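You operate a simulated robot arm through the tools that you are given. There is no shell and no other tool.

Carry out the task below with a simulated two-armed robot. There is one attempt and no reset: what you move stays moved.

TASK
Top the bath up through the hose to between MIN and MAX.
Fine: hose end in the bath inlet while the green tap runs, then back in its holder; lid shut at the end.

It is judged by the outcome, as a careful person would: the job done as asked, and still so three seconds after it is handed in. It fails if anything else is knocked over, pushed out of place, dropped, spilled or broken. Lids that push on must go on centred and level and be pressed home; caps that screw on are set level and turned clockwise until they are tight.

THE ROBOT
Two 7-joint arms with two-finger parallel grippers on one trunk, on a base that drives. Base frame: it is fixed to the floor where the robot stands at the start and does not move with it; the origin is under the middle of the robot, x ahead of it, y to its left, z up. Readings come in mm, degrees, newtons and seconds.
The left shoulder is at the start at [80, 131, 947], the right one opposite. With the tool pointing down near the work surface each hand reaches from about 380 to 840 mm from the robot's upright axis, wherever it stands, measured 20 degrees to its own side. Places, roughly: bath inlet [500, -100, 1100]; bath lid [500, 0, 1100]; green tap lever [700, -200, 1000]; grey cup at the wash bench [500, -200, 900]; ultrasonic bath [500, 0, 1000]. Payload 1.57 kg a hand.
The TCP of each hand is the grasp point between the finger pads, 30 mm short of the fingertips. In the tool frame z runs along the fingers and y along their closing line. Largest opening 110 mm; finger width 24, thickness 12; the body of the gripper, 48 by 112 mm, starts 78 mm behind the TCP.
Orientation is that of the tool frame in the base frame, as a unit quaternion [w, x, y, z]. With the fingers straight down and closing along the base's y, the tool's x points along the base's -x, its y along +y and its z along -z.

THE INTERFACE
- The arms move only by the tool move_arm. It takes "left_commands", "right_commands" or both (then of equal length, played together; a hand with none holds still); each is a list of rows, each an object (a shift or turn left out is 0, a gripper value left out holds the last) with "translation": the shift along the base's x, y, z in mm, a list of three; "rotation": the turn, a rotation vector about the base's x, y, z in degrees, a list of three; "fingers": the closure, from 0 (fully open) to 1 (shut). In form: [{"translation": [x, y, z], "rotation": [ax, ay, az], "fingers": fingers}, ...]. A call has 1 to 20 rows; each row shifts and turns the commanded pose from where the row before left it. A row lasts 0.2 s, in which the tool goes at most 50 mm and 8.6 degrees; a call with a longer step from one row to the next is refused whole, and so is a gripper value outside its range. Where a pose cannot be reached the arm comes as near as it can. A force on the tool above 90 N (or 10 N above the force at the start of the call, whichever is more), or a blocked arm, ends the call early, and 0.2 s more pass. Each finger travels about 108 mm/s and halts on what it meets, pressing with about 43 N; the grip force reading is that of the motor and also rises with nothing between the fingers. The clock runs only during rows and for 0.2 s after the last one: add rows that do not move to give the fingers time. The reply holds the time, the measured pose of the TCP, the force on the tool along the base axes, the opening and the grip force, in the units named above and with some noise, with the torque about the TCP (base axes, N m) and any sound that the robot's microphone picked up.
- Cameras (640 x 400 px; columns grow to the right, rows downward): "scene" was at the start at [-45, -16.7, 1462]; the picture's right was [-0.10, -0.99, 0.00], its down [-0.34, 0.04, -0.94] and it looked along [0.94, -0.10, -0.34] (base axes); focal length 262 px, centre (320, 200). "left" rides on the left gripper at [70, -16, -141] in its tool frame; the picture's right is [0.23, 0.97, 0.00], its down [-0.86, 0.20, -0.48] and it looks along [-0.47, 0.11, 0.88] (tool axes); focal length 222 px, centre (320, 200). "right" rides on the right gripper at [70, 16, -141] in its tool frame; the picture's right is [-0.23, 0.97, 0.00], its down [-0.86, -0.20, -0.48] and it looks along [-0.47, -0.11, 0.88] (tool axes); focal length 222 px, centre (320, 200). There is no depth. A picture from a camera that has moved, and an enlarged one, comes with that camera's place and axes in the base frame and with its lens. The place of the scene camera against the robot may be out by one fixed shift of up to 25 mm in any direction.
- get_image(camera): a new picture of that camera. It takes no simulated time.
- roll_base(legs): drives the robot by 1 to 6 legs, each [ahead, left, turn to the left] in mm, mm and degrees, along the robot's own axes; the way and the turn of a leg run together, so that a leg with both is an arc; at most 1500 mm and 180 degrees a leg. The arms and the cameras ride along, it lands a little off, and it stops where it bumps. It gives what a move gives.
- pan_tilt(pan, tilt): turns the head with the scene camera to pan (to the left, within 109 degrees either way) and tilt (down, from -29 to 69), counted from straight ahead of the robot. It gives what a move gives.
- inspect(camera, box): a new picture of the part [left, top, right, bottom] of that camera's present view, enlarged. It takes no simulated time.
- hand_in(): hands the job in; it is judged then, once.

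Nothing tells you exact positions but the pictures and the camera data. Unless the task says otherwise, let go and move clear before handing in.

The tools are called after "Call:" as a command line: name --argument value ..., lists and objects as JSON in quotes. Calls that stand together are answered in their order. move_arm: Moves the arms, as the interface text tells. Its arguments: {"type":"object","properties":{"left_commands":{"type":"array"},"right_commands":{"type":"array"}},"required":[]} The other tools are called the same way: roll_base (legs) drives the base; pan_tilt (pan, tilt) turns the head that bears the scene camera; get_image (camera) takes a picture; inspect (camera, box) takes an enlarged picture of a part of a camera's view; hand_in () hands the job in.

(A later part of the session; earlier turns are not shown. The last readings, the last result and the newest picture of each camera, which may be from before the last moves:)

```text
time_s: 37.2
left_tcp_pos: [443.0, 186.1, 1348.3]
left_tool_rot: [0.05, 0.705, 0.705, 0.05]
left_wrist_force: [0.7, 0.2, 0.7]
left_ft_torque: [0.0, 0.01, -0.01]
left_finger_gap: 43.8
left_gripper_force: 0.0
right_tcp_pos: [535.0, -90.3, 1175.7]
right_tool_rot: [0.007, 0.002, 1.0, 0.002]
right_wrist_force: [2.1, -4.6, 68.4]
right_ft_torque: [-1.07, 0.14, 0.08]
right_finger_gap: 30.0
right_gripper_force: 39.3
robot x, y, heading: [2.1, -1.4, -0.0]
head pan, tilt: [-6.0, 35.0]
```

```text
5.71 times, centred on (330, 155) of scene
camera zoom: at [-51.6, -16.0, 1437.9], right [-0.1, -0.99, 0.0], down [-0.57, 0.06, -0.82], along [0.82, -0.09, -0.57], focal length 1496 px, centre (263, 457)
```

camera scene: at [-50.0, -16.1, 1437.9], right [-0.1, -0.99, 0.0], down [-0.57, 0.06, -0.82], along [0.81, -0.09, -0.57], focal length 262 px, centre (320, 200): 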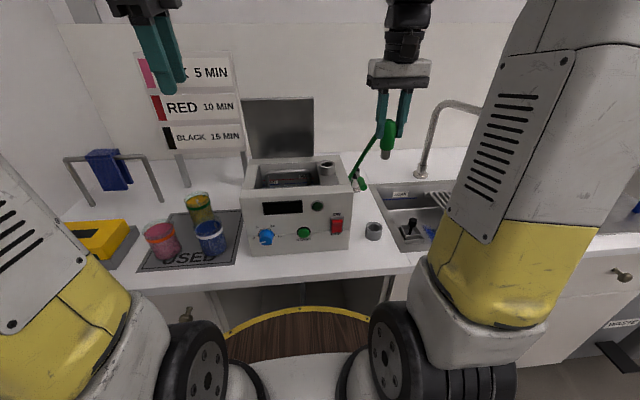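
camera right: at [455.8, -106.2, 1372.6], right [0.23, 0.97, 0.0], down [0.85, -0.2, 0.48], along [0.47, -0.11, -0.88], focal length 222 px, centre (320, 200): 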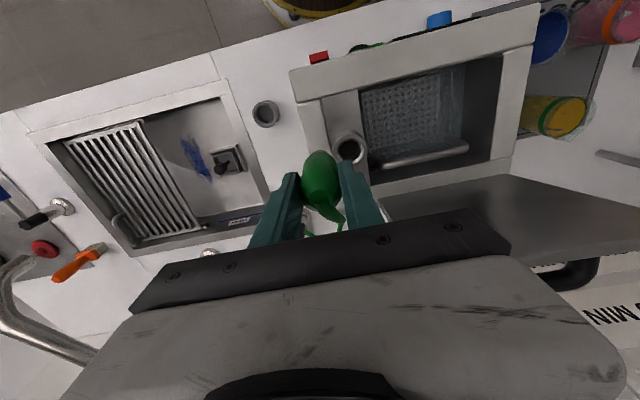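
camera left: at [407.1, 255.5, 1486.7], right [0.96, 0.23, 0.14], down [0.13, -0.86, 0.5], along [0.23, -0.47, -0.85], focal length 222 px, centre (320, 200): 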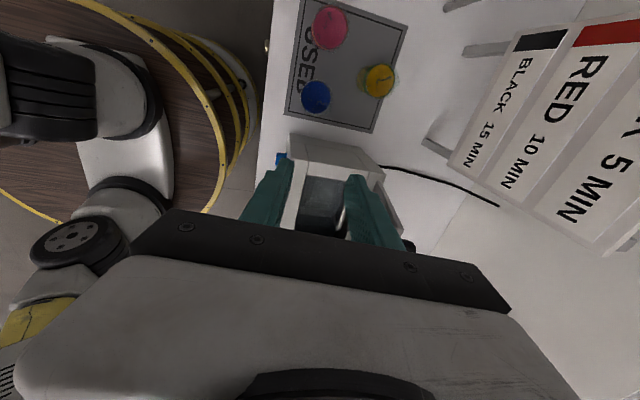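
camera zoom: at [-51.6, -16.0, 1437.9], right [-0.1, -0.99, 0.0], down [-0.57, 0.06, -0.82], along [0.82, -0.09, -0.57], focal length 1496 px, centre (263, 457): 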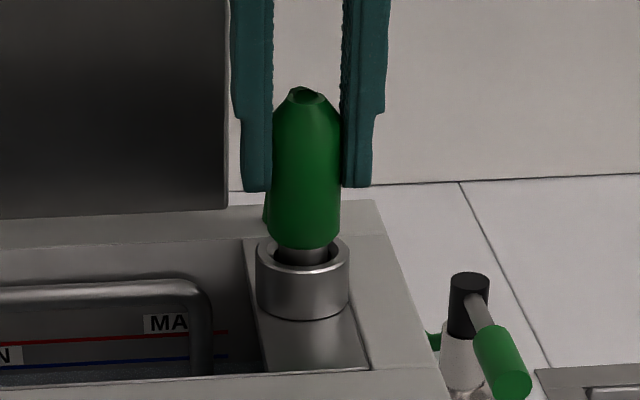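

It is resting on the -y/-x side of the rim (torque tells), so the spout is off to that side. I raise a little, shift +y and +x, and try again.

Call:
move_arm --right_commands '[{"translation": [0, 0, 6]}, {"translation": [2, 2.5, 0]}, {"translation": [0, 0, 0]}]'

Call:
inspect --camera "scene" --box '[300, 130, 350, 180]'

Call:
inspect --camera "right" --box '[280, 110, 380, 190]'

```text
time_s: 38.0
left_tcp_pos: [443.5, 185.2, 1349.3]
left_tool_rot: [0.05, 0.706, 0.705, 0.049]
left_wrist_force: [0.2, -0.3, -1.8]
left_ft_torque: [-0.02, -0.01, -0.01]
left_finger_gap: 43.8
left_gripper_force: 0.0
right_tcp_pos: [534.8, -88.2, 1176.9]
right_tool_rot: [-0.001, 0.001, 1.0, -0.002]
right_wrist_force: [-0.4, -11.1, 24.2]
right_ft_torque: [-0.74, -0.12, -0.02]
right_finger_gap: 30.3
right_gripper_force: 39.5
robot x, y, heading: [0.4, 1.6, 0.1]
head pan, tilt: [-6.0, 35.0]
```

```text
8.00 times, centred on (325, 155) of scene
camera zoom: at [-50.7, -16.6, 1437.9], right [-0.1, -0.99, 0.0], down [-0.57, 0.06, -0.82], along [0.81, -0.09, -0.57], focal length 2095 px, centre (280, 560)
```

zoom: 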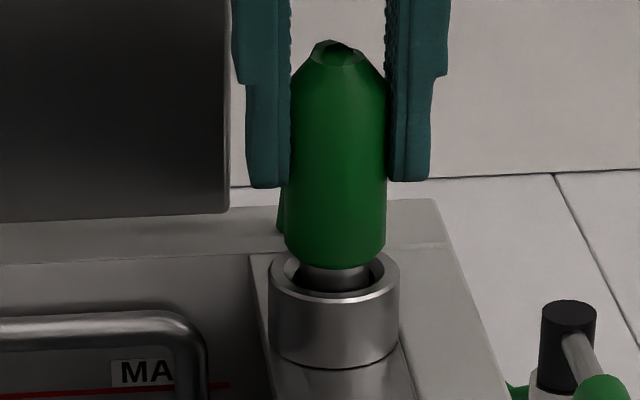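

```text
5.00 times, centred on (330, 150) of right
camera zoom: at [466.3, -72.0, 1318.6], right [0.23, 0.97, 0.0], down [0.86, -0.2, 0.48], along [0.46, -0.11, -0.88], focal length 1111 px, centre (270, 450)
```

zoom: 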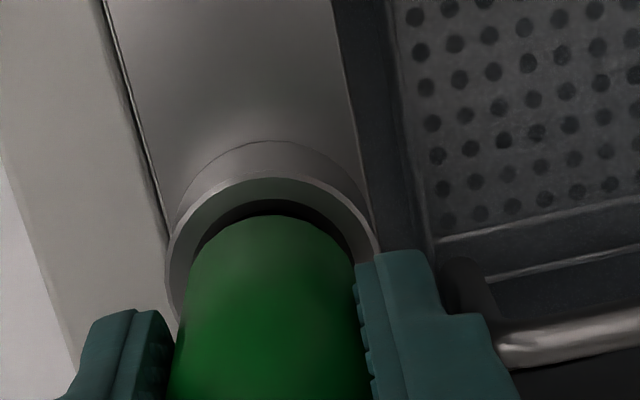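

The spout is about 15 mm inside the socket and now leans on the +y wall. I back off that shift, and press lightly.

Call:
move_arm --right_commands '[{"translation": [0, -1.8, 2]}, {"translation": [0, 0, 0]}]'

Call:
inspect --camera "scene" --box '[300, 130, 350, 180]'

```text
time_s: 38.6
left_tcp_pos: [444.5, 186.4, 1347.4]
left_tool_rot: [0.05, 0.705, 0.706, 0.049]
left_wrist_force: [-0.4, 0.9, 0.1]
left_ft_torque: [0.02, 0.0, -0.06]
left_finger_gap: 44.1
left_gripper_force: 0.2
right_tcp_pos: [535.3, -88.6, 1176.7]
right_tool_rot: [-0.003, 0.0, 1.0, 0.0]
right_wrist_force: [-4.7, -6.3, -7.7]
right_ft_torque: [-0.43, -0.18, -0.07]
right_finger_gap: 30.2
right_gripper_force: 39.8
robot x, y, heading: [-1.2, 5.2, -0.1]
head pan, tilt: [-6.0, 35.0]
```

```text
8.00 times, centred on (325, 155) of scene
camera zoom: at [-50.0, -16.4, 1437.9], right [-0.1, -0.99, 0.0], down [-0.57, 0.06, -0.82], along [0.81, -0.09, -0.57], focal length 2095 px, centre (280, 560)
```

zoom: 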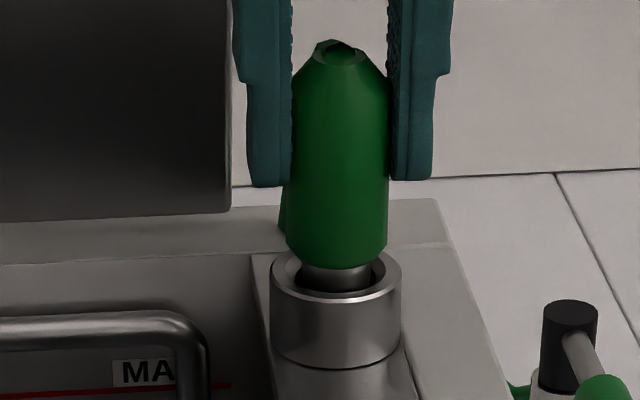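

The spout is held snugly by the socket. I ease the side forces, then open the fingers slowly while keeping them around the nozzle.

Call:
move_arm --right_commands '[{"translation": [-1, -1.2, -1]}, {"translation": [0, 0, 0]}]'

Call:
move_arm --right_commands '[{"fingers": 0.68}, {"fingers": 0.66}, {"fingers": 0.66}, {"fingers": 0.66}]'

Call:
inspect --camera "scene" --box '[300, 130, 350, 180]'

Call:
inspect --camera "right" --box '[240, 80, 420, 230]'

```text
time_s: 39.2
left_tcp_pos: [443.8, 185.7, 1347.2]
left_tool_rot: [0.049, 0.705, 0.706, 0.05]
left_wrist_force: [-0.1, 0.8, -0.6]
left_ft_torque: [0.0, -0.01, -0.01]
left_finger_gap: 44.1
left_gripper_force: 0.0
right_tcp_pos: [534.8, -89.3, 1176.6]
right_tool_rot: [-0.001, -0.001, 1.0, 0.0]
right_wrist_force: [-2.4, -0.5, -9.9]
right_ft_torque: [-0.25, 0.32, -0.02]
right_finger_gap: 30.8
right_gripper_force: 39.4
robot x, y, heading: [-1.7, -1.4, -0.2]
head pan, tilt: [-6.0, 35.0]
```

```text
time_s: 40.2
left_tcp_pos: [443.4, 186.7, 1347.9]
left_tool_rot: [0.049, 0.705, 0.705, 0.049]
left_wrist_force: [0.5, 0.4, 0.0]
left_ft_torque: [0.02, 0.02, 0.0]
left_finger_gap: 44.1
left_gripper_force: 0.0
right_tcp_pos: [533.9, -89.7, 1177.4]
right_tool_rot: [0.0, 0.0, 1.0, 0.0]
right_wrist_force: [0.0, -1.1, -0.1]
right_ft_torque: [-0.04, 0.01, -0.03]
right_finger_gap: 37.3
right_gripper_force: 0.1
robot x, y, heading: [1.9, -2.0, 0.2]
head pan, tilt: [-6.0, 35.0]
```

```text
8.00 times, centred on (325, 155) of scene
camera zoom: at [-50.0, -16.1, 1437.9], right [-0.1, -0.99, 0.0], down [-0.57, 0.06, -0.82], along [0.81, -0.09, -0.57], focal length 2095 px, centre (280, 560)
```

zoom: 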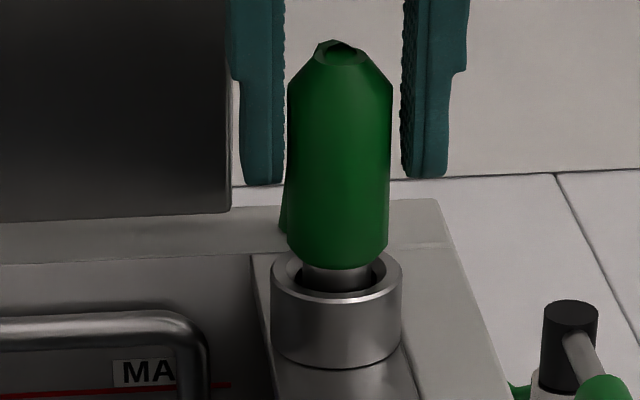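

```text
2.67 times, centred on (330, 155) of right
camera zoom: at [466.1, -73.5, 1319.6], right [0.23, 0.97, 0.0], down [0.86, -0.2, 0.48], along [0.47, -0.11, -0.88], focal length 592 px, centre (293, 320)
```

zoom: 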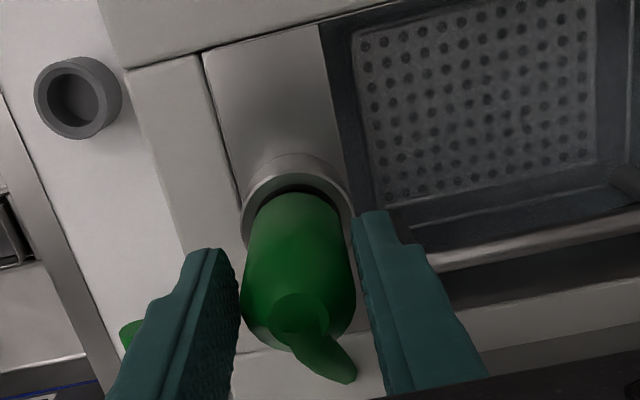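

The nozzle stands upright in the inlet on its own. I wait a moment, then withdraw the right hand upward.

Call:
move_arm --right_commands '[{"fingers": 0.5}, {"fingers": 0.5}, {"translation": [0, 0, 25]}, {"translation": [0, 0, 35]}, {"translation": [0, 0, 40]}, {"translation": [0, 0, 20]}, {"translation": [0, 0, 0]}]'

Call:
get_image --camera "right"

Call:
get_image --camera "scene"

Call:
inspect --camera "scene" --box '[280, 120, 400, 210]'

```text
time_s: 41.8
left_tcp_pos: [444.4, 184.3, 1347.6]
left_tool_rot: [0.049, 0.706, 0.705, 0.049]
left_wrist_force: [-0.4, -0.4, -0.1]
left_ft_torque: [0.01, 0.04, -0.02]
left_finger_gap: 44.0
left_gripper_force: 0.0
right_tcp_pos: [534.8, -88.7, 1298.7]
right_tool_rot: [0.0, 0.0, 1.0, 0.0]
right_wrist_force: [-0.6, -0.5, -0.5]
right_ft_torque: [-0.02, 0.02, -0.01]
right_finger_gap: 55.3
right_gripper_force: 0.1
robot x, y, heading: [-1.3, 0.9, -0.0]
head pan, tilt: [-6.0, 35.0]
```

```text
taken
camera right: at [465.4, -73.1, 1439.9], right [0.23, 0.97, 0.0], down [0.86, -0.2, 0.48], along [0.47, -0.11, -0.88], focal length 222 px, centre (320, 200)
```

right: 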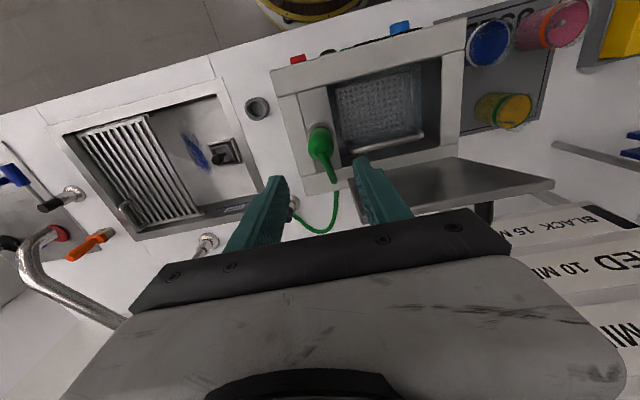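

```text
taken
camera scene: at [-50.0, -16.1, 1437.9], right [-0.1, -0.99, 0.0], down [-0.57, 0.06, -0.82], along [0.81, -0.09, -0.57], focal length 262 px, centre (320, 200)
```

scene: 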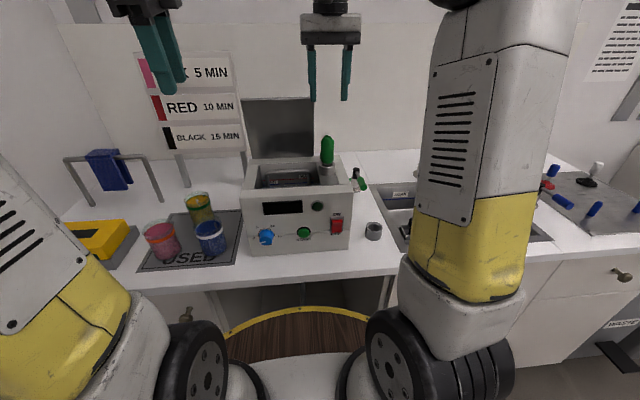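

```text
4.44 times, centred on (340, 165) of scene
camera zoom: at [-50.0, -16.1, 1437.9], right [-0.1, -0.99, 0.0], down [-0.57, 0.06, -0.82], along [0.81, -0.09, -0.57], focal length 1164 px, centre (231, 356)
```

zoom: 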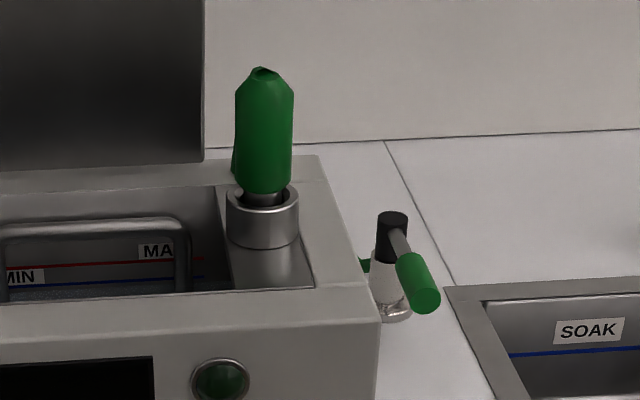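

The hose end stands in the inlet. Now the right hand goes over to the green lever, which runs along x from about (629,-222) to its pivot at (741,-222), z≈978.

Call:
move_arm --right_commands '[{"translation": [0, -44, 0]}, {"translation": [0, -44, 0]}, {"translation": [0, -44, 0]}, {"translation": [20, 0, -40]}, {"translation": [20, 0, -40]}, {"translation": [20, 0, -40]}, {"translation": [20, 0, -40]}, {"translation": [15, 0, -30]}, {"translation": [0, 0, 0]}]'

Call:
get_image --camera "right"

Call:
inspect --camera "scene" --box '[280, 120, 400, 210]'

```text
time_s: 43.8
left_tcp_pos: [444.9, 186.7, 1347.7]
left_tool_rot: [0.049, 0.705, 0.705, 0.049]
left_wrist_force: [-0.4, -0.2, 0.5]
left_ft_torque: [0.01, -0.02, 0.01]
left_finger_gap: 44.0
left_gripper_force: 0.0
right_tcp_pos: [629.7, -220.7, 1108.4]
right_tool_rot: [0.0, 0.0, 1.0, 0.0]
right_wrist_force: [0.4, -0.8, -0.4]
right_ft_torque: [0.02, 0.02, -0.03]
right_finger_gap: 54.9
right_gripper_force: 0.1
robot x, y, heading: [0.2, -4.0, 0.2]
head pan, tilt: [-6.0, 35.0]
```

```text
taken
camera right: at [560.7, -205.0, 1250.8], right [0.23, 0.97, 0.0], down [0.85, -0.2, 0.48], along [0.47, -0.11, -0.88], focal length 222 px, centre (320, 200)
```

right: 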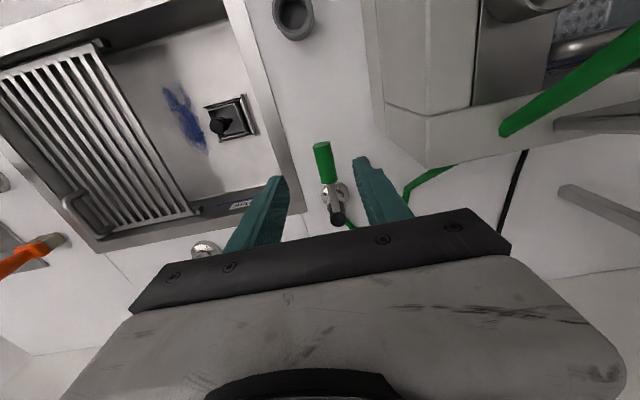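

```text
4.44 times, centred on (340, 165) of scene
camera zoom: at [-49.9, -16.1, 1437.9], right [-0.1, -0.99, 0.0], down [-0.57, 0.06, -0.82], along [0.81, -0.09, -0.57], focal length 1164 px, centre (231, 356)
```

zoom: 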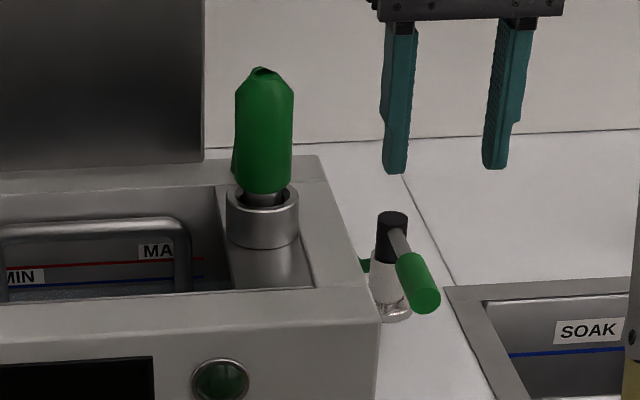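

Call:
inspect --camera "right" --box '[260, 110, 400, 240]'

```text
3.08 times, centred on (330, 175) of right
camera zoom: at [560.7, -205.0, 1250.8], right [0.23, 0.97, 0.0], down [0.85, -0.2, 0.48], along [0.47, -0.11, -0.88], focal length 684 px, centre (289, 277)
```

zoom: 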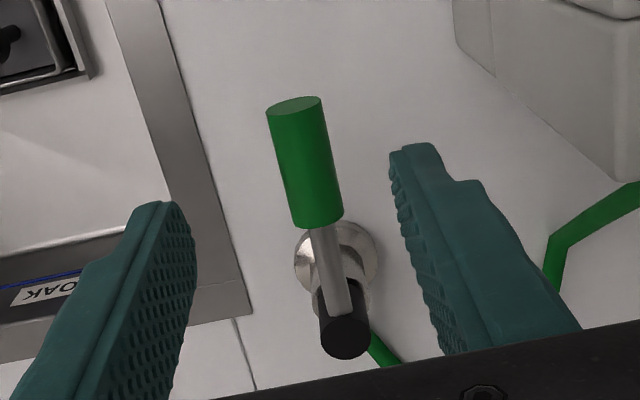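

The lever is centred between the fingers. I descend around it.

Call:
move_arm --right_commands '[{"translation": [12, 0, -40]}, {"translation": [12, 0, -40]}, {"translation": [0, 0, -30]}, {"translation": [0, 0, -17]}, {"translation": [0, 0, 0]}]'

Call:
inspect --camera "right" --box '[260, 110, 400, 240]'

Call:
inspect --camera "scene" --box '[280, 120, 400, 210]'

```text
time_s: 45.0
left_tcp_pos: [443.6, 186.8, 1348.5]
left_tool_rot: [0.048, 0.705, 0.705, 0.05]
left_wrist_force: [-0.5, -0.3, 0.0]
left_ft_torque: [-0.01, 0.01, -0.02]
left_finger_gap: 44.2
left_gripper_force: 0.1
right_tcp_pos: [654.1, -222.2, 978.4]
right_tool_rot: [-0.001, 0.0, 1.0, 0.001]
right_wrist_force: [0.4, 0.5, -0.2]
right_ft_torque: [0.0, -0.02, -0.02]
right_finger_gap: 54.9
right_gripper_force: 0.3
robot x, y, heading: [-1.2, -0.3, 0.2]
head pan, tilt: [-6.0, 35.0]
```

```text
3.08 times, centred on (330, 175) of right
camera zoom: at [584.2, -204.8, 1122.4], right [0.23, 0.97, 0.0], down [0.86, -0.2, 0.48], along [0.47, -0.11, -0.88], focal length 684 px, centre (289, 277)
```

zoom: 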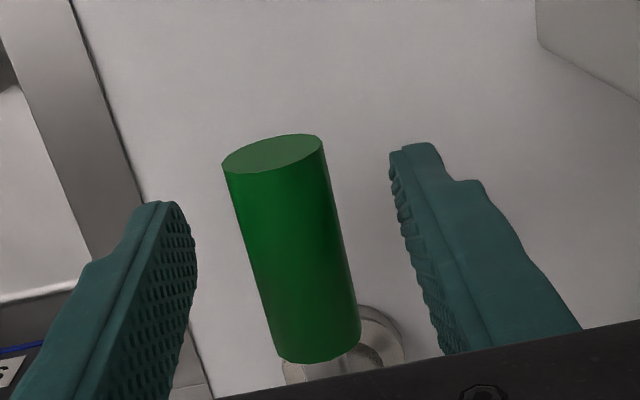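

```text
4.44 times, centred on (340, 165) of scene
camera zoom: at [-49.9, -16.1, 1437.9], right [-0.1, -0.99, 0.0], down [-0.57, 0.06, -0.82], along [0.81, -0.09, -0.57], focal length 1164 px, centre (231, 356)
```

zoom: 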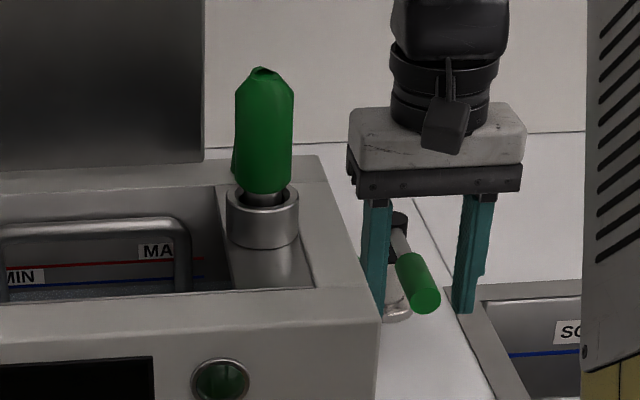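

Call:
move_arm --right_commands '[{"fingers": 0.75}, {"fingers": 1.0}, {"fingers": 1.0}]'

Call:
inspect --camera "scene" --box '[280, 120, 400, 210]'

```text
time_s: 45.8
left_tcp_pos: [444.4, 186.3, 1349.5]
left_tool_rot: [0.049, 0.705, 0.706, 0.049]
left_wrist_force: [-0.6, 0.5, -0.8]
left_ft_torque: [-0.01, 0.0, -0.02]
left_finger_gap: 43.7
left_gripper_force: 0.1
right_tcp_pos: [652.9, -219.8, 979.6]
right_tool_rot: [0.0, -0.001, 1.0, 0.0]
right_wrist_force: [-0.3, 3.6, -1.8]
right_ft_torque: [-0.04, -0.1, 0.29]
right_finger_gap: 22.7
right_gripper_force: 35.9
robot x, y, heading: [-0.8, -1.0, -0.0]
head pan, tilt: [-6.0, 35.0]
```

```text
4.44 times, centred on (340, 165) of scene
camera zoom: at [-49.9, -16.0, 1437.9], right [-0.1, -0.99, 0.0], down [-0.57, 0.06, -0.82], along [0.81, -0.09, -0.57], focal length 1164 px, centre (231, 356)
```

zoom: 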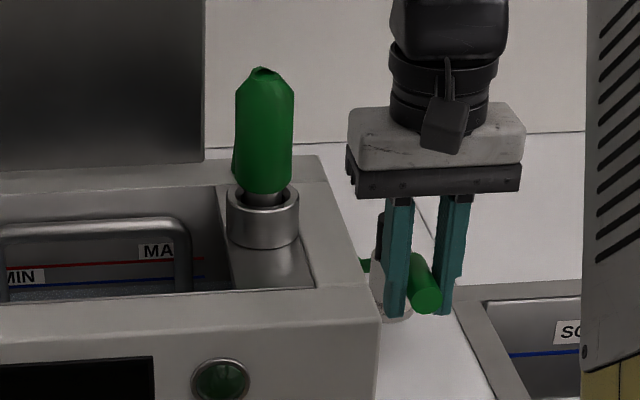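

The lever is gripped (22.7 mm). I try a gentle 5° swing toward -y about the pivot and read the forces.

Call:
move_arm --right_commands '[{"translation": [0.3, -7.7, 0], "rotation": [0, 0, 5]}, {"translation": [0, 0, 0]}]'

```text
time_s: 46.4
left_tcp_pos: [443.7, 187.7, 1348.2]
left_tool_rot: [0.05, 0.705, 0.706, 0.05]
left_wrist_force: [0.3, 0.1, 0.2]
left_ft_torque: [0.01, 0.01, 0.02]
left_finger_gap: 43.7
left_gripper_force: 0.0
right_tcp_pos: [653.0, -228.0, 980.2]
right_tool_rot: [0.0, -0.045, 0.999, -0.001]
right_wrist_force: [-1.5, 7.0, -0.5]
right_ft_torque: [0.02, 0.16, 0.58]
right_finger_gap: 22.5
right_gripper_force: 35.2
robot x, y, heading: [1.8, 0.3, 0.1]
head pan, tilt: [-6.0, 35.0]
```

The lever swings with little friction. I go on in small steps, listening for water.

Call:
move_arm --right_commands '[{"translation": [1.0, -7.6, 0], "rotation": [0, 0, 5]}, {"translation": [1.7, -7.5, 0], "rotation": [0, 0, 5]}, {"translation": [0, 0, 0]}]'

Call:
inspect --camera "scene" --box '[280, 120, 400, 210]'

```text
time_s: 47.2
left_tcp_pos: [444.8, 186.1, 1347.6]
left_tool_rot: [0.048, 0.706, 0.705, 0.049]
left_wrist_force: [0.1, -0.3, 1.3]
left_ft_torque: [0.03, 0.0, 0.01]
left_finger_gap: 43.5
left_gripper_force: 0.0
right_tcp_pos: [657.8, -244.2, 979.3]
right_tool_rot: [0.0, -0.131, 0.991, -0.001]
right_wrist_force: [-7.2, 11.4, 2.3]
right_ft_torque: [0.08, 0.11, 1.04]
right_finger_gap: 22.7
right_gripper_force: 35.1
robot x, y, heading: [0.4, -0.4, 0.2]
head pan, tilt: [-6.0, 35.0]
```

```text
4.44 times, centred on (340, 165) of scene
camera zoom: at [-50.4, -15.6, 1437.9], right [-0.1, -0.99, 0.0], down [-0.57, 0.06, -0.82], along [0.81, -0.09, -0.57], focal length 1164 px, centre (231, 356)
```

zoom: 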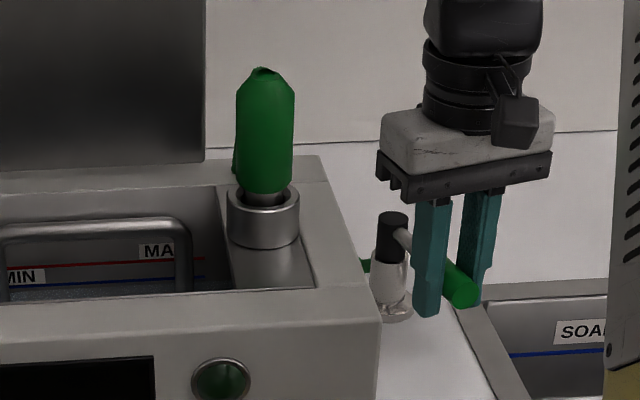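

Call:
move_arm --right_commands '[{"translation": [2.2, -7.3, 0], "rotation": [0, 0, 5]}, {"translation": [2.9, -7.1, 0], "rotation": [0, 0, 5]}, {"translation": [0, 0, 0]}]'

Call:
inspect --camera "scene" --box '[250, 120, 370, 210]'

```text
time_s: 48.0
left_tcp_pos: [443.3, 186.8, 1347.8]
left_tool_rot: [0.049, 0.705, 0.706, 0.05]
left_wrist_force: [-0.1, 0.2, -0.2]
left_ft_torque: [0.0, -0.02, 0.02]
left_finger_gap: 44.0
left_gripper_force: 0.0
right_tcp_pos: [661.8, -259.0, 979.6]
right_tool_rot: [0.0, -0.217, 0.976, 0.0]
right_wrist_force: [-6.3, 11.0, 1.7]
right_ft_torque: [-0.05, 0.19, 1.11]
right_finger_gap: 23.1
right_gripper_force: 35.5
robot x, y, heading: [-1.8, -1.3, 0.1]
head pan, tilt: [-6.0, 35.0]
```

```text
4.44 times, centred on (310, 165) of scene
camera zoom: at [-50.3, -15.6, 1437.9], right [-0.1, -0.99, 0.0], down [-0.57, 0.06, -0.82], along [0.81, -0.09, -0.57], focal length 1164 px, centre (364, 356)
```

zoom: 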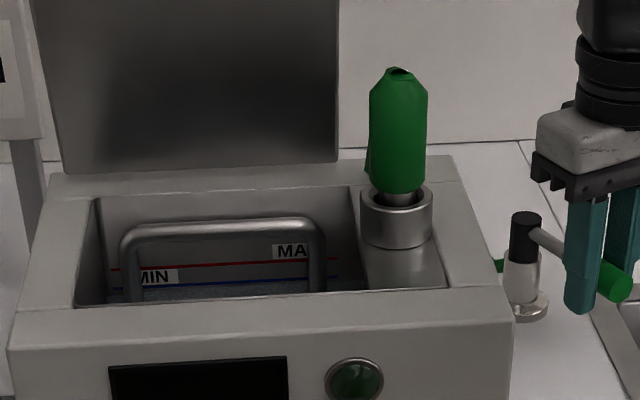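

No water sound yet at 25°, resistance steady. I continue.

Call:
move_arm --right_commands '[{"translation": [3.5, -6.8, 0], "rotation": [0, 0, 5]}, {"translation": [4.1, -6.5, 0], "rotation": [0, 0, 5]}, {"translation": [0, 0, 0]}]'

Call:
inspect --camera "scene" --box '[265, 160, 335, 205]'

```text
time_s: 48.8
left_tcp_pos: [444.4, 186.6, 1347.3]
left_tool_rot: [0.049, 0.705, 0.706, 0.048]
left_wrist_force: [0.3, 0.3, 0.4]
left_ft_torque: [0.05, 0.01, 0.0]
left_finger_gap: 44.0
left_gripper_force: 0.0
right_tcp_pos: [670.2, -270.8, 980.1]
right_tool_rot: [-0.001, -0.302, 0.953, 0.0]
right_wrist_force: [-3.2, 11.0, -4.4]
right_ft_torque: [0.15, -0.08, 0.97]
right_finger_gap: 22.9
right_gripper_force: 35.0
robot x, y, heading: [-4.4, -1.7, -0.1]
head pan, tilt: [-6.0, 35.0]
```

```text
8.89 times, centred on (300, 182) of scene
camera zoom: at [-49.9, -15.7, 1437.9], right [-0.1, -0.99, 0.0], down [-0.57, 0.06, -0.82], along [0.81, -0.09, -0.57], focal length 2328 px, centre (498, 356)
```

zoom: 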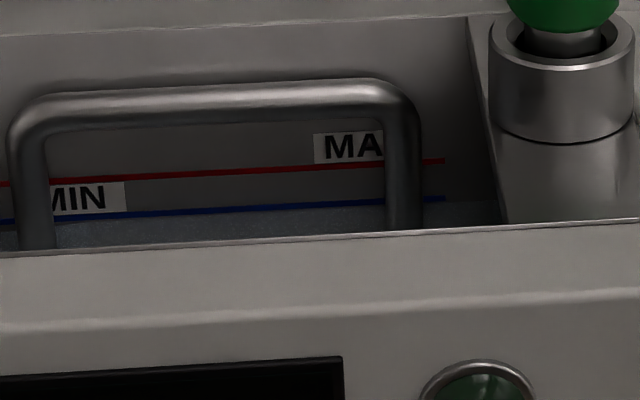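

Call:
inspect --camera "scene" --box '[265, 172, 320, 192]'

Call:
move_arm --right_commands '[{"translation": [0, 0, 0]}, {"translation": [0, 0, 0]}, {"translation": [0, 0, 0]}]'

Call:
inspect --camera "scene" --box '[265, 172, 320, 192]'

```text
11.64 times, centred on (292, 182) of scene
camera zoom: at [-49.9, -15.7, 1437.9], right [-0.1, -0.99, 0.0], down [-0.57, 0.06, -0.82], along [0.81, -0.09, -0.57], focal length 3047 px, centre (640, 410)
```

zoom: 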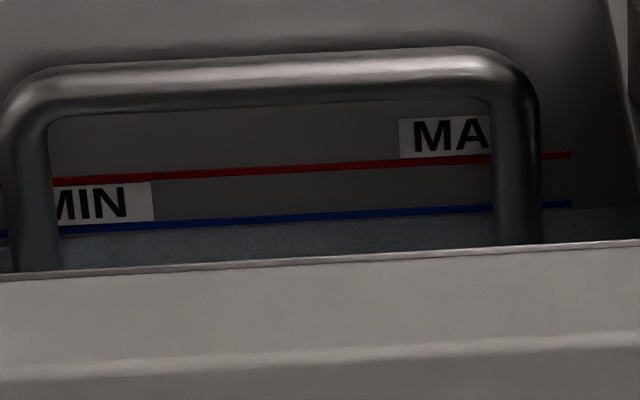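

```text
time_s: 49.6
left_tcp_pos: [443.8, 186.2, 1346.8]
left_tool_rot: [0.049, 0.706, 0.705, 0.05]
left_wrist_force: [-1.3, 0.3, 0.2]
left_ft_torque: [0.0, 0.01, 0.02]
left_finger_gap: 43.9
left_gripper_force: 0.0
right_tcp_pos: [669.9, -272.1, 980.4]
right_tool_rot: [0.0, -0.301, 0.954, 0.0]
right_wrist_force: [-2.8, 12.2, -6.6]
right_ft_torque: [0.07, -0.03, 0.95]
right_finger_gap: 23.3
right_gripper_force: 35.4
robot x, y, heading: [-4.1, -2.9, -0.2]
head pan, tilt: [-6.0, 35.0]
```

```text
11.64 times, centred on (292, 182) of scene
camera zoom: at [-49.8, -15.7, 1437.9], right [-0.1, -0.99, 0.0], down [-0.57, 0.06, -0.82], along [0.81, -0.09, -0.57], focal length 3047 px, centre (640, 410)
```

zoom: 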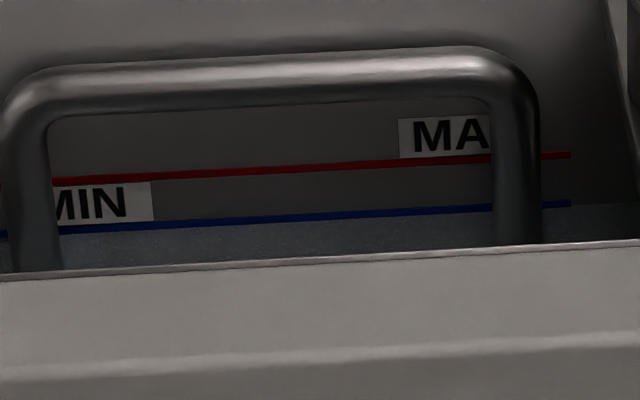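

The waterline is rising (about 5 px/s toward the 49 px MIN–MAX span), so the tap is running. I hold here and check.

Call:
move_arm --right_commands '[{"translation": [0, 0, 0]}, {"translation": [0, 0, 0]}, {"translation": [0, 0, 0]}, {"translation": [0, 0, 0]}]'

Call:
inspect --camera "scene" --box '[265, 172, 320, 192]'

Call:
inspect --camera "scene" --box '[270, 120, 390, 210]'

```text
time_s: 50.6
left_tcp_pos: [443.9, 187.2, 1347.7]
left_tool_rot: [0.05, 0.705, 0.705, 0.05]
left_wrist_force: [0.1, 1.0, 0.1]
left_ft_torque: [-0.03, -0.02, 0.01]
left_finger_gap: 44.0
left_gripper_force: 0.2
right_tcp_pos: [670.0, -271.2, 980.7]
right_tool_rot: [0.0, -0.301, 0.954, 0.0]
right_wrist_force: [-0.7, 11.2, -8.5]
right_ft_torque: [0.1, -0.05, 0.87]
right_finger_gap: 23.1
right_gripper_force: 35.4
robot x, y, heading: [1.1, 1.5, 0.1]
head pan, tilt: [-6.0, 35.0]
```

```text
11.64 times, centred on (292, 182) of scene
camera zoom: at [-49.7, -15.7, 1437.9], right [-0.1, -0.99, 0.0], down [-0.57, 0.06, -0.82], along [0.81, -0.09, -0.57], focal length 3047 px, centre (640, 410)
```

zoom: 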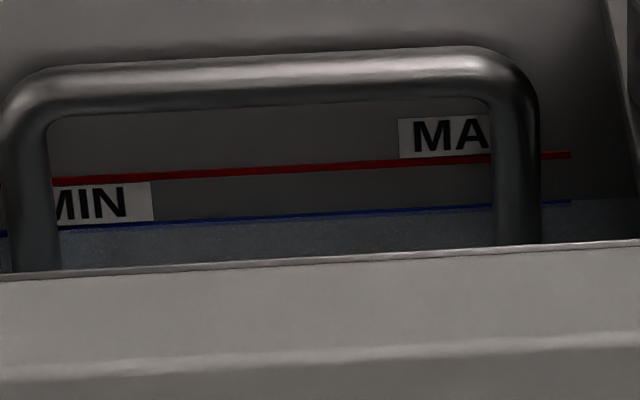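

```text
4.44 times, centred on (330, 165) of scene
camera zoom: at [-49.7, -15.7, 1437.9], right [-0.1, -0.99, 0.0], down [-0.57, 0.06, -0.82], along [0.81, -0.09, -0.57], focal length 1164 px, centre (276, 356)
```

zoom: 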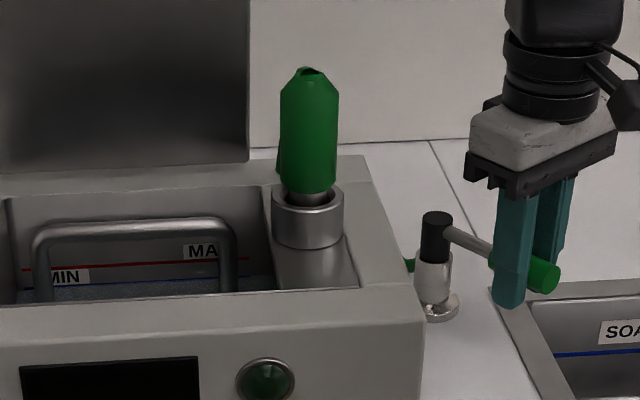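

The level has just reached MIN and rises about 5 px/s. I hold another ~2.6 s, then check.

Call:
move_arm --right_commands '[{"translation": [0, 0, 0]}, {"translation": [0, 0, 0]}, {"translation": [0, 0, 0]}, {"translation": [0, 0, 0]}, {"translation": [0, 0, 0]}, {"translation": [0, 0, 0]}, {"translation": [0, 0, 0]}, {"translation": [0, 0, 0]}, {"translation": [0, 0, 0]}, {"translation": [0, 0, 0]}, {"translation": [0, 0, 0]}, {"translation": [0, 0, 0]}]'

Call:
inspect --camera "scene" --box '[265, 172, 320, 192]'

```text
time_s: 53.2
left_tcp_pos: [444.1, 186.9, 1348.2]
left_tool_rot: [0.049, 0.705, 0.705, 0.048]
left_wrist_force: [0.4, 0.4, -0.4]
left_ft_torque: [0.02, 0.01, 0.0]
left_finger_gap: 43.9
left_gripper_force: 0.1
right_tcp_pos: [669.5, -270.3, 978.8]
right_tool_rot: [0.0, -0.301, 0.954, 0.0]
right_wrist_force: [-1.6, 11.0, -7.9]
right_ft_torque: [0.04, 0.02, 0.91]
right_finger_gap: 23.1
right_gripper_force: 35.2
robot x, y, heading: [3.3, -0.9, 0.3]
head pan, tilt: [-6.0, 35.0]
```

```text
11.64 times, centred on (292, 182) of scene
camera zoom: at [-49.7, -15.7, 1437.9], right [-0.1, -0.99, 0.0], down [-0.57, 0.06, -0.82], along [0.81, -0.09, -0.57], focal length 3047 px, centre (640, 410)
```

zoom: 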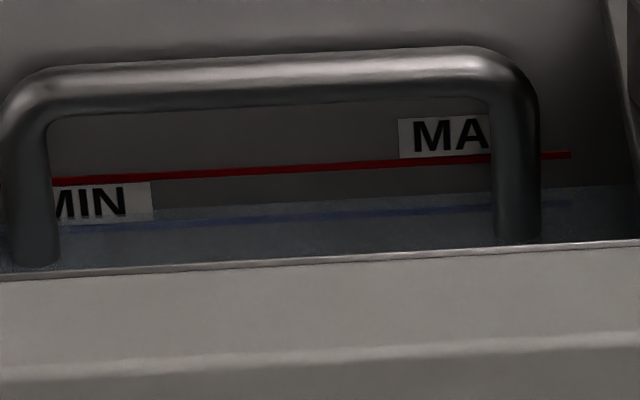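

The waterline is about a third of the way from MIN to MAX. I close the tap now by reversing the arc.

Call:
move_arm --right_commands '[{"translation": [-4.1, 6.5, 0], "rotation": [0, 0, -5]}, {"translation": [-3.5, 6.8, 0], "rotation": [0, 0, -5]}, {"translation": [-2.9, 7.1, 0], "rotation": [0, 0, -5]}, {"translation": [-2.2, 7.3, 0], "rotation": [0, 0, -5]}, {"translation": [-1.7, 7.5, 0], "rotation": [0, 0, -5]}, {"translation": [-1.0, 7.6, 0], "rotation": [0, 0, -5]}, {"translation": [-0.3, 7.7, 0], "rotation": [0, 0, -5]}, {"translation": [0, 0, 0]}]'

Call:
inspect --camera "scene" --box '[265, 172, 320, 192]'

Call:
inspect --camera "scene" --box '[270, 120, 390, 210]'

```text
time_s: 55.0
left_tcp_pos: [443.4, 187.2, 1348.4]
left_tool_rot: [0.049, 0.706, 0.705, 0.049]
left_wrist_force: [0.2, -0.1, -0.1]
left_ft_torque: [-0.01, 0.02, 0.02]
left_finger_gap: 44.1
left_gripper_force: 0.1
right_tcp_pos: [653.7, -220.5, 979.8]
right_tool_rot: [-0.001, 0.001, 1.0, 0.0]
right_wrist_force: [-11.2, 8.3, -4.0]
right_ft_torque: [-0.01, 0.48, 0.74]
right_finger_gap: 22.6
right_gripper_force: 34.8
robot x, y, heading: [-1.7, -2.9, -0.0]
head pan, tilt: [-6.0, 35.0]
```

```text
11.64 times, centred on (292, 182) of scene
camera zoom: at [-50.3, -15.8, 1437.9], right [-0.1, -0.99, 0.0], down [-0.57, 0.06, -0.82], along [0.81, -0.09, -0.57], focal length 3047 px, centre (640, 410)
```

zoom: 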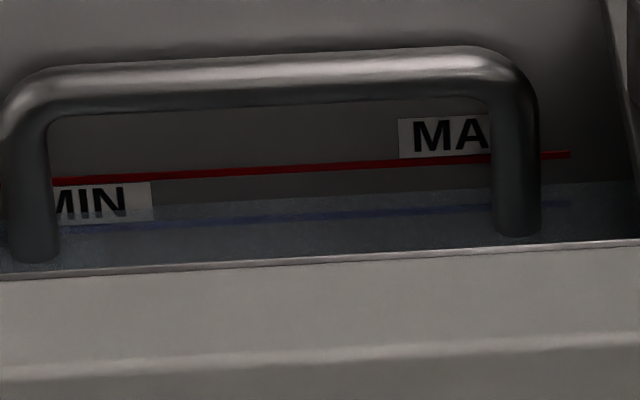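

```text
4.44 times, centred on (330, 165) of scene
camera zoom: at [-50.3, -15.8, 1437.9], right [-0.1, -0.99, 0.0], down [-0.57, 0.06, -0.82], along [0.81, -0.09, -0.57], focal length 1164 px, centre (276, 356)
```

zoom: 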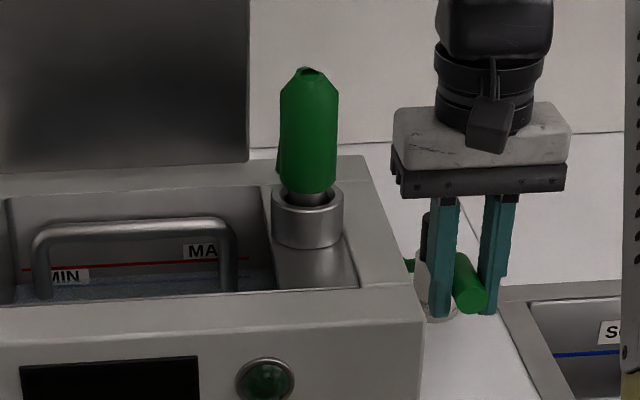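

The lever is back at its starting position and the level is ~42 % between MIN and MAX. I wait a second to check the level no longer rises.

Call:
move_arm --right_commands '[{"translation": [0, 0, 0]}, {"translation": [0, 0, 0]}, {"translation": [0, 0, 0]}, {"translation": [0, 0, 0]}, {"translation": [0, 0, 0]}, {"translation": [0, 0, 0]}, {"translation": [0, 0, 0]}]'

Call:
inspect --camera "scene" --box '[265, 172, 320, 192]'

Call:
inspect --camera "right" --box '[260, 110, 400, 240]'

```text
time_s: 56.6
left_tcp_pos: [443.8, 186.4, 1348.2]
left_tool_rot: [0.049, 0.706, 0.705, 0.049]
left_wrist_force: [-0.3, -0.2, 0.0]
left_ft_torque: [0.0, 0.02, -0.01]
left_finger_gap: 44.2
left_gripper_force: 0.0
right_tcp_pos: [653.7, -220.2, 980.1]
right_tool_rot: [-0.001, 0.0, 1.0, 0.0]
right_wrist_force: [-17.5, 9.9, -8.0]
right_ft_torque: [0.08, 0.2, 0.98]
right_finger_gap: 22.6
right_gripper_force: 35.2
robot x, y, heading: [0.2, -0.4, 0.2]
head pan, tilt: [-6.0, 35.0]
```

```text
11.64 times, centred on (292, 182) of scene
camera zoom: at [-50.5, -15.7, 1437.9], right [-0.1, -0.99, 0.0], down [-0.57, 0.06, -0.82], along [0.81, -0.09, -0.57], focal length 3047 px, centre (640, 410)
```

zoom: 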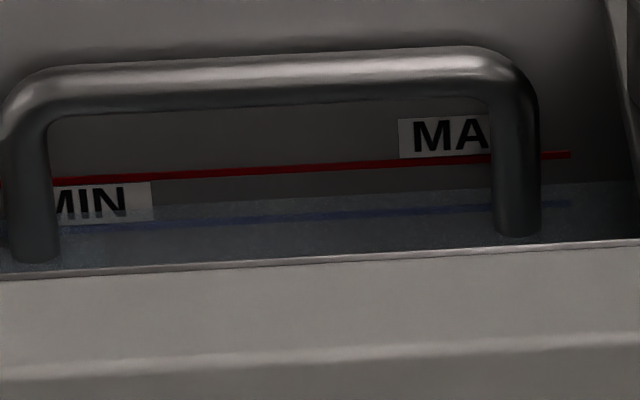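

```text
3.08 times, centred on (330, 175) of right
camera zoom: at [584.3, -204.8, 1122.9], right [0.23, 0.97, 0.0], down [0.86, -0.2, 0.48], along [0.46, -0.11, -0.88], focal length 684 px, centre (289, 277)
```

zoom: 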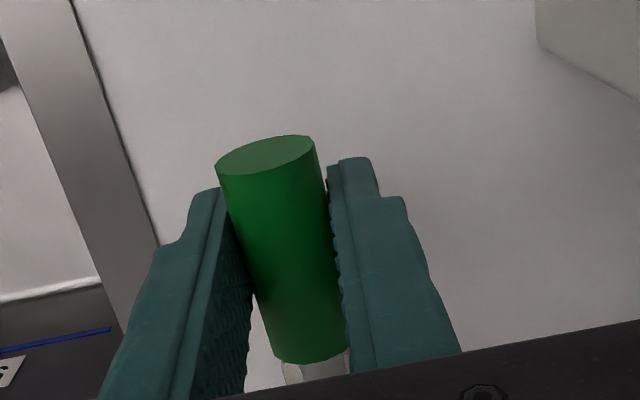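

The level is steady, so the tap is closed. I ease the residual forces and let go of the lever.

Call:
move_arm --right_commands '[{"translation": [-1.5, 1.5, 0]}, {"translation": [0, 0, 0]}, {"translation": [0, 0, 0]}]'

Call:
move_arm --right_commands '[{"fingers": 0.6}, {"fingers": 0.5}, {"fingers": 0.5}, {"fingers": 0.5}]'

Call:
inspect --camera "right" --box '[260, 110, 400, 240]'

Call:
inspect --camera "scene" --box '[265, 172, 320, 192]'

```text
time_s: 57.4
left_tcp_pos: [444.8, 185.5, 1348.1]
left_tool_rot: [0.049, 0.705, 0.706, 0.049]
left_wrist_force: [-0.4, -0.4, 0.1]
left_ft_torque: [0.02, 0.0, -0.01]
left_finger_gap: 43.9
left_gripper_force: 0.1
right_tcp_pos: [653.2, -220.6, 981.2]
right_tool_rot: [0.001, -0.001, 1.0, 0.0]
right_wrist_force: [-4.7, 4.4, -12.7]
right_ft_torque: [-0.03, -0.45, 0.48]
right_finger_gap: 22.4
right_gripper_force: 35.4
robot x, y, heading: [-0.4, -0.7, 0.1]
head pan, tilt: [-6.0, 35.0]
```

```text
time_s: 58.4
left_tcp_pos: [443.1, 186.6, 1347.8]
left_tool_rot: [0.049, 0.705, 0.706, 0.049]
left_wrist_force: [-0.5, -0.8, 0.5]
left_ft_torque: [0.0, 0.0, -0.01]
left_finger_gap: 43.9
left_gripper_force: 0.1
right_tcp_pos: [652.6, -221.1, 981.4]
right_tool_rot: [0.0, 0.0, 1.0, 0.0]
right_wrist_force: [-0.7, 0.5, 0.0]
right_ft_torque: [0.0, 0.01, 0.01]
right_finger_gap: 54.7
right_gripper_force: 0.1
robot x, y, heading: [1.5, -1.8, 0.1]
head pan, tilt: [-6.0, 35.0]
```

```text
3.08 times, centred on (330, 175) of right
camera zoom: at [583.5, -203.8, 1122.9], right [0.23, 0.97, 0.0], down [0.86, -0.2, 0.48], along [0.47, -0.11, -0.88], focal length 684 px, centre (289, 277)
```

zoom: 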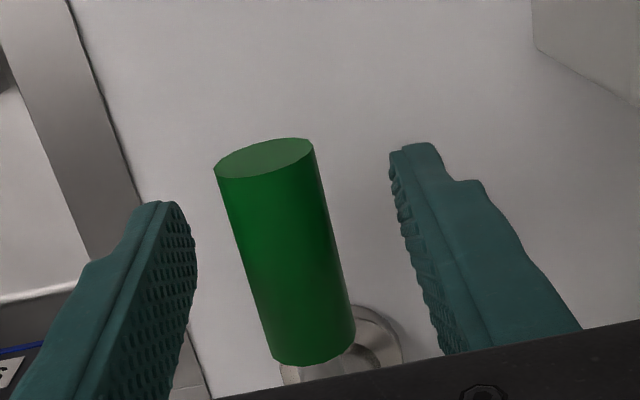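

```text
11.64 times, centred on (292, 182) of scene
camera zoom: at [-50.0, -16.1, 1437.9], right [-0.1, -0.99, 0.0], down [-0.57, 0.06, -0.82], along [0.81, -0.09, -0.57], focal length 3047 px, centre (640, 410)
```

zoom: 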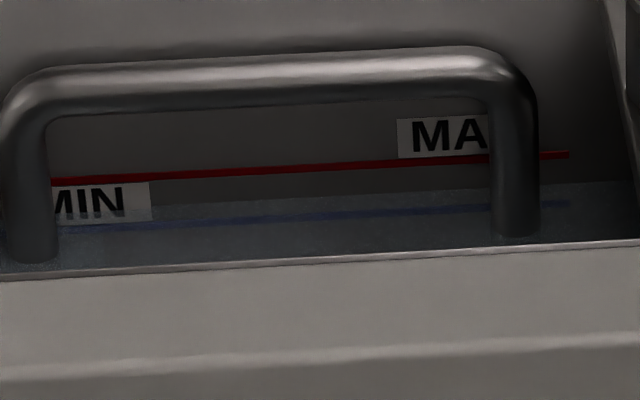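

Released; the lever sits at its closed position and the level is steady. The right hand goes back up and over the nozzle.

Call:
move_arm --right_commands '[{"translation": [0, 0, 30]}, {"translation": [0, 0, 40]}, {"translation": [-15, 0, 40]}, {"translation": [-20, 0, 40]}, {"translation": [-20, 0, 40]}, {"translation": [-20, 0, 40]}, {"translation": [-20, 0, 40]}, {"translation": [-22, 0, 40]}, {"translation": [0, 44, 0]}, {"translation": [0, 44, 0]}, {"translation": [0, 43, 0]}, {"translation": [0, 0, 0]}]'

Call:
get_image --camera "right"

Call:
inspect --camera "scene" --box '[270, 80, 390, 210]'

```text
time_s: 61.0
left_tcp_pos: [442.9, 186.7, 1347.9]
left_tool_rot: [0.049, 0.705, 0.705, 0.05]
left_wrist_force: [0.0, 0.5, 0.1]
left_ft_torque: [0.0, -0.03, -0.02]
left_finger_gap: 44.5
left_gripper_force: 0.0
right_tcp_pos: [535.4, -88.8, 1290.3]
right_tool_rot: [0.0, 0.0, 1.0, 0.0]
right_wrist_force: [-0.3, -0.4, 0.2]
right_ft_torque: [0.01, 0.02, -0.04]
right_finger_gap: 55.2
right_gripper_force: 0.1
robot x, y, heading: [1.0, 1.4, -0.0]
head pan, tilt: [-6.0, 35.0]
```

```text
taken
camera right: at [466.7, -72.5, 1432.8], right [0.23, 0.97, 0.0], down [0.86, -0.2, 0.48], along [0.47, -0.11, -0.88], focal length 222 px, centre (320, 200)
```

right: 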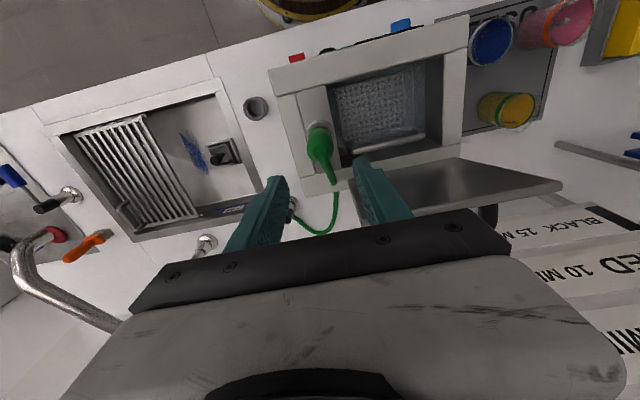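

```text
3.08 times, centred on (330, 145) of scene
camera zoom: at [-50.0, -16.0, 1437.9], right [-0.1, -0.99, 0.0], down [-0.57, 0.06, -0.82], along [0.81, -0.09, -0.57], focal length 806 px, centre (289, 369)
```

zoom: 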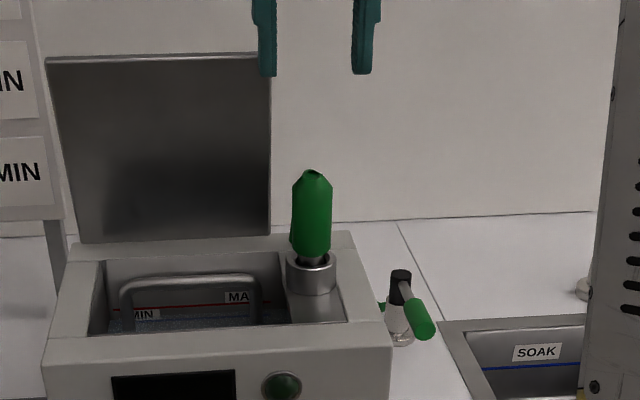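

Over the nozzle again; I descend along it and grip.

Call:
move_arm --right_commands '[{"translation": [-1, -0.5, -40]}, {"translation": [0, 0, -40]}, {"translation": [0, 0, -33]}, {"translation": [0, 0, 0]}]'

Call:
inspect --camera "right" --box '[240, 80, 420, 230]'

Call:
inspect --camera "scene" --box '[290, 120, 370, 190]'

```text
time_s: 62.0
left_tcp_pos: [445.3, 186.2, 1347.9]
left_tool_rot: [0.049, 0.705, 0.706, 0.05]
left_wrist_force: [-0.1, 0.4, 0.1]
left_ft_torque: [0.02, 0.01, 0.05]
left_finger_gap: 44.0
left_gripper_force: 0.0
right_tcp_pos: [535.1, -89.3, 1176.7]
right_tool_rot: [0.0, 0.0, 1.0, 0.0]
right_wrist_force: [0.9, -1.0, 0.0]
right_ft_torque: [0.0, -0.01, 0.0]
right_finger_gap: 55.4
right_gripper_force: 0.1
robot x, y, heading: [2.4, -0.4, -0.1]
head pan, tilt: [-6.0, 35.0]
```

```text
2.67 times, centred on (330, 155) of right
camera zoom: at [466.0, -72.3, 1319.0], right [0.23, 0.97, 0.0], down [0.85, -0.2, 0.48], along [0.47, -0.11, -0.88], focal length 592 px, centre (293, 320)
```

zoom: 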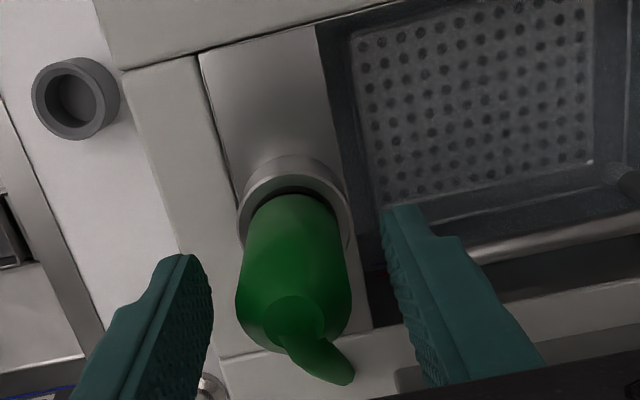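

```text
5.71 times, centred on (330, 155) of scene
camera zoom: at [-50.0, -16.1, 1437.9], right [-0.1, -0.99, 0.0], down [-0.57, 0.06, -0.82], along [0.81, -0.09, -0.57], focal length 1496 px, centre (263, 457)
```

zoom: 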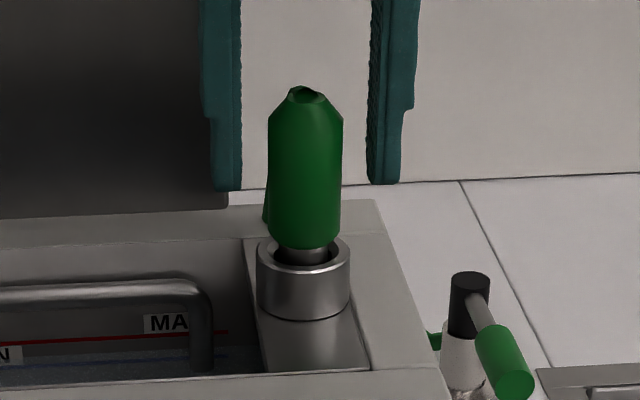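

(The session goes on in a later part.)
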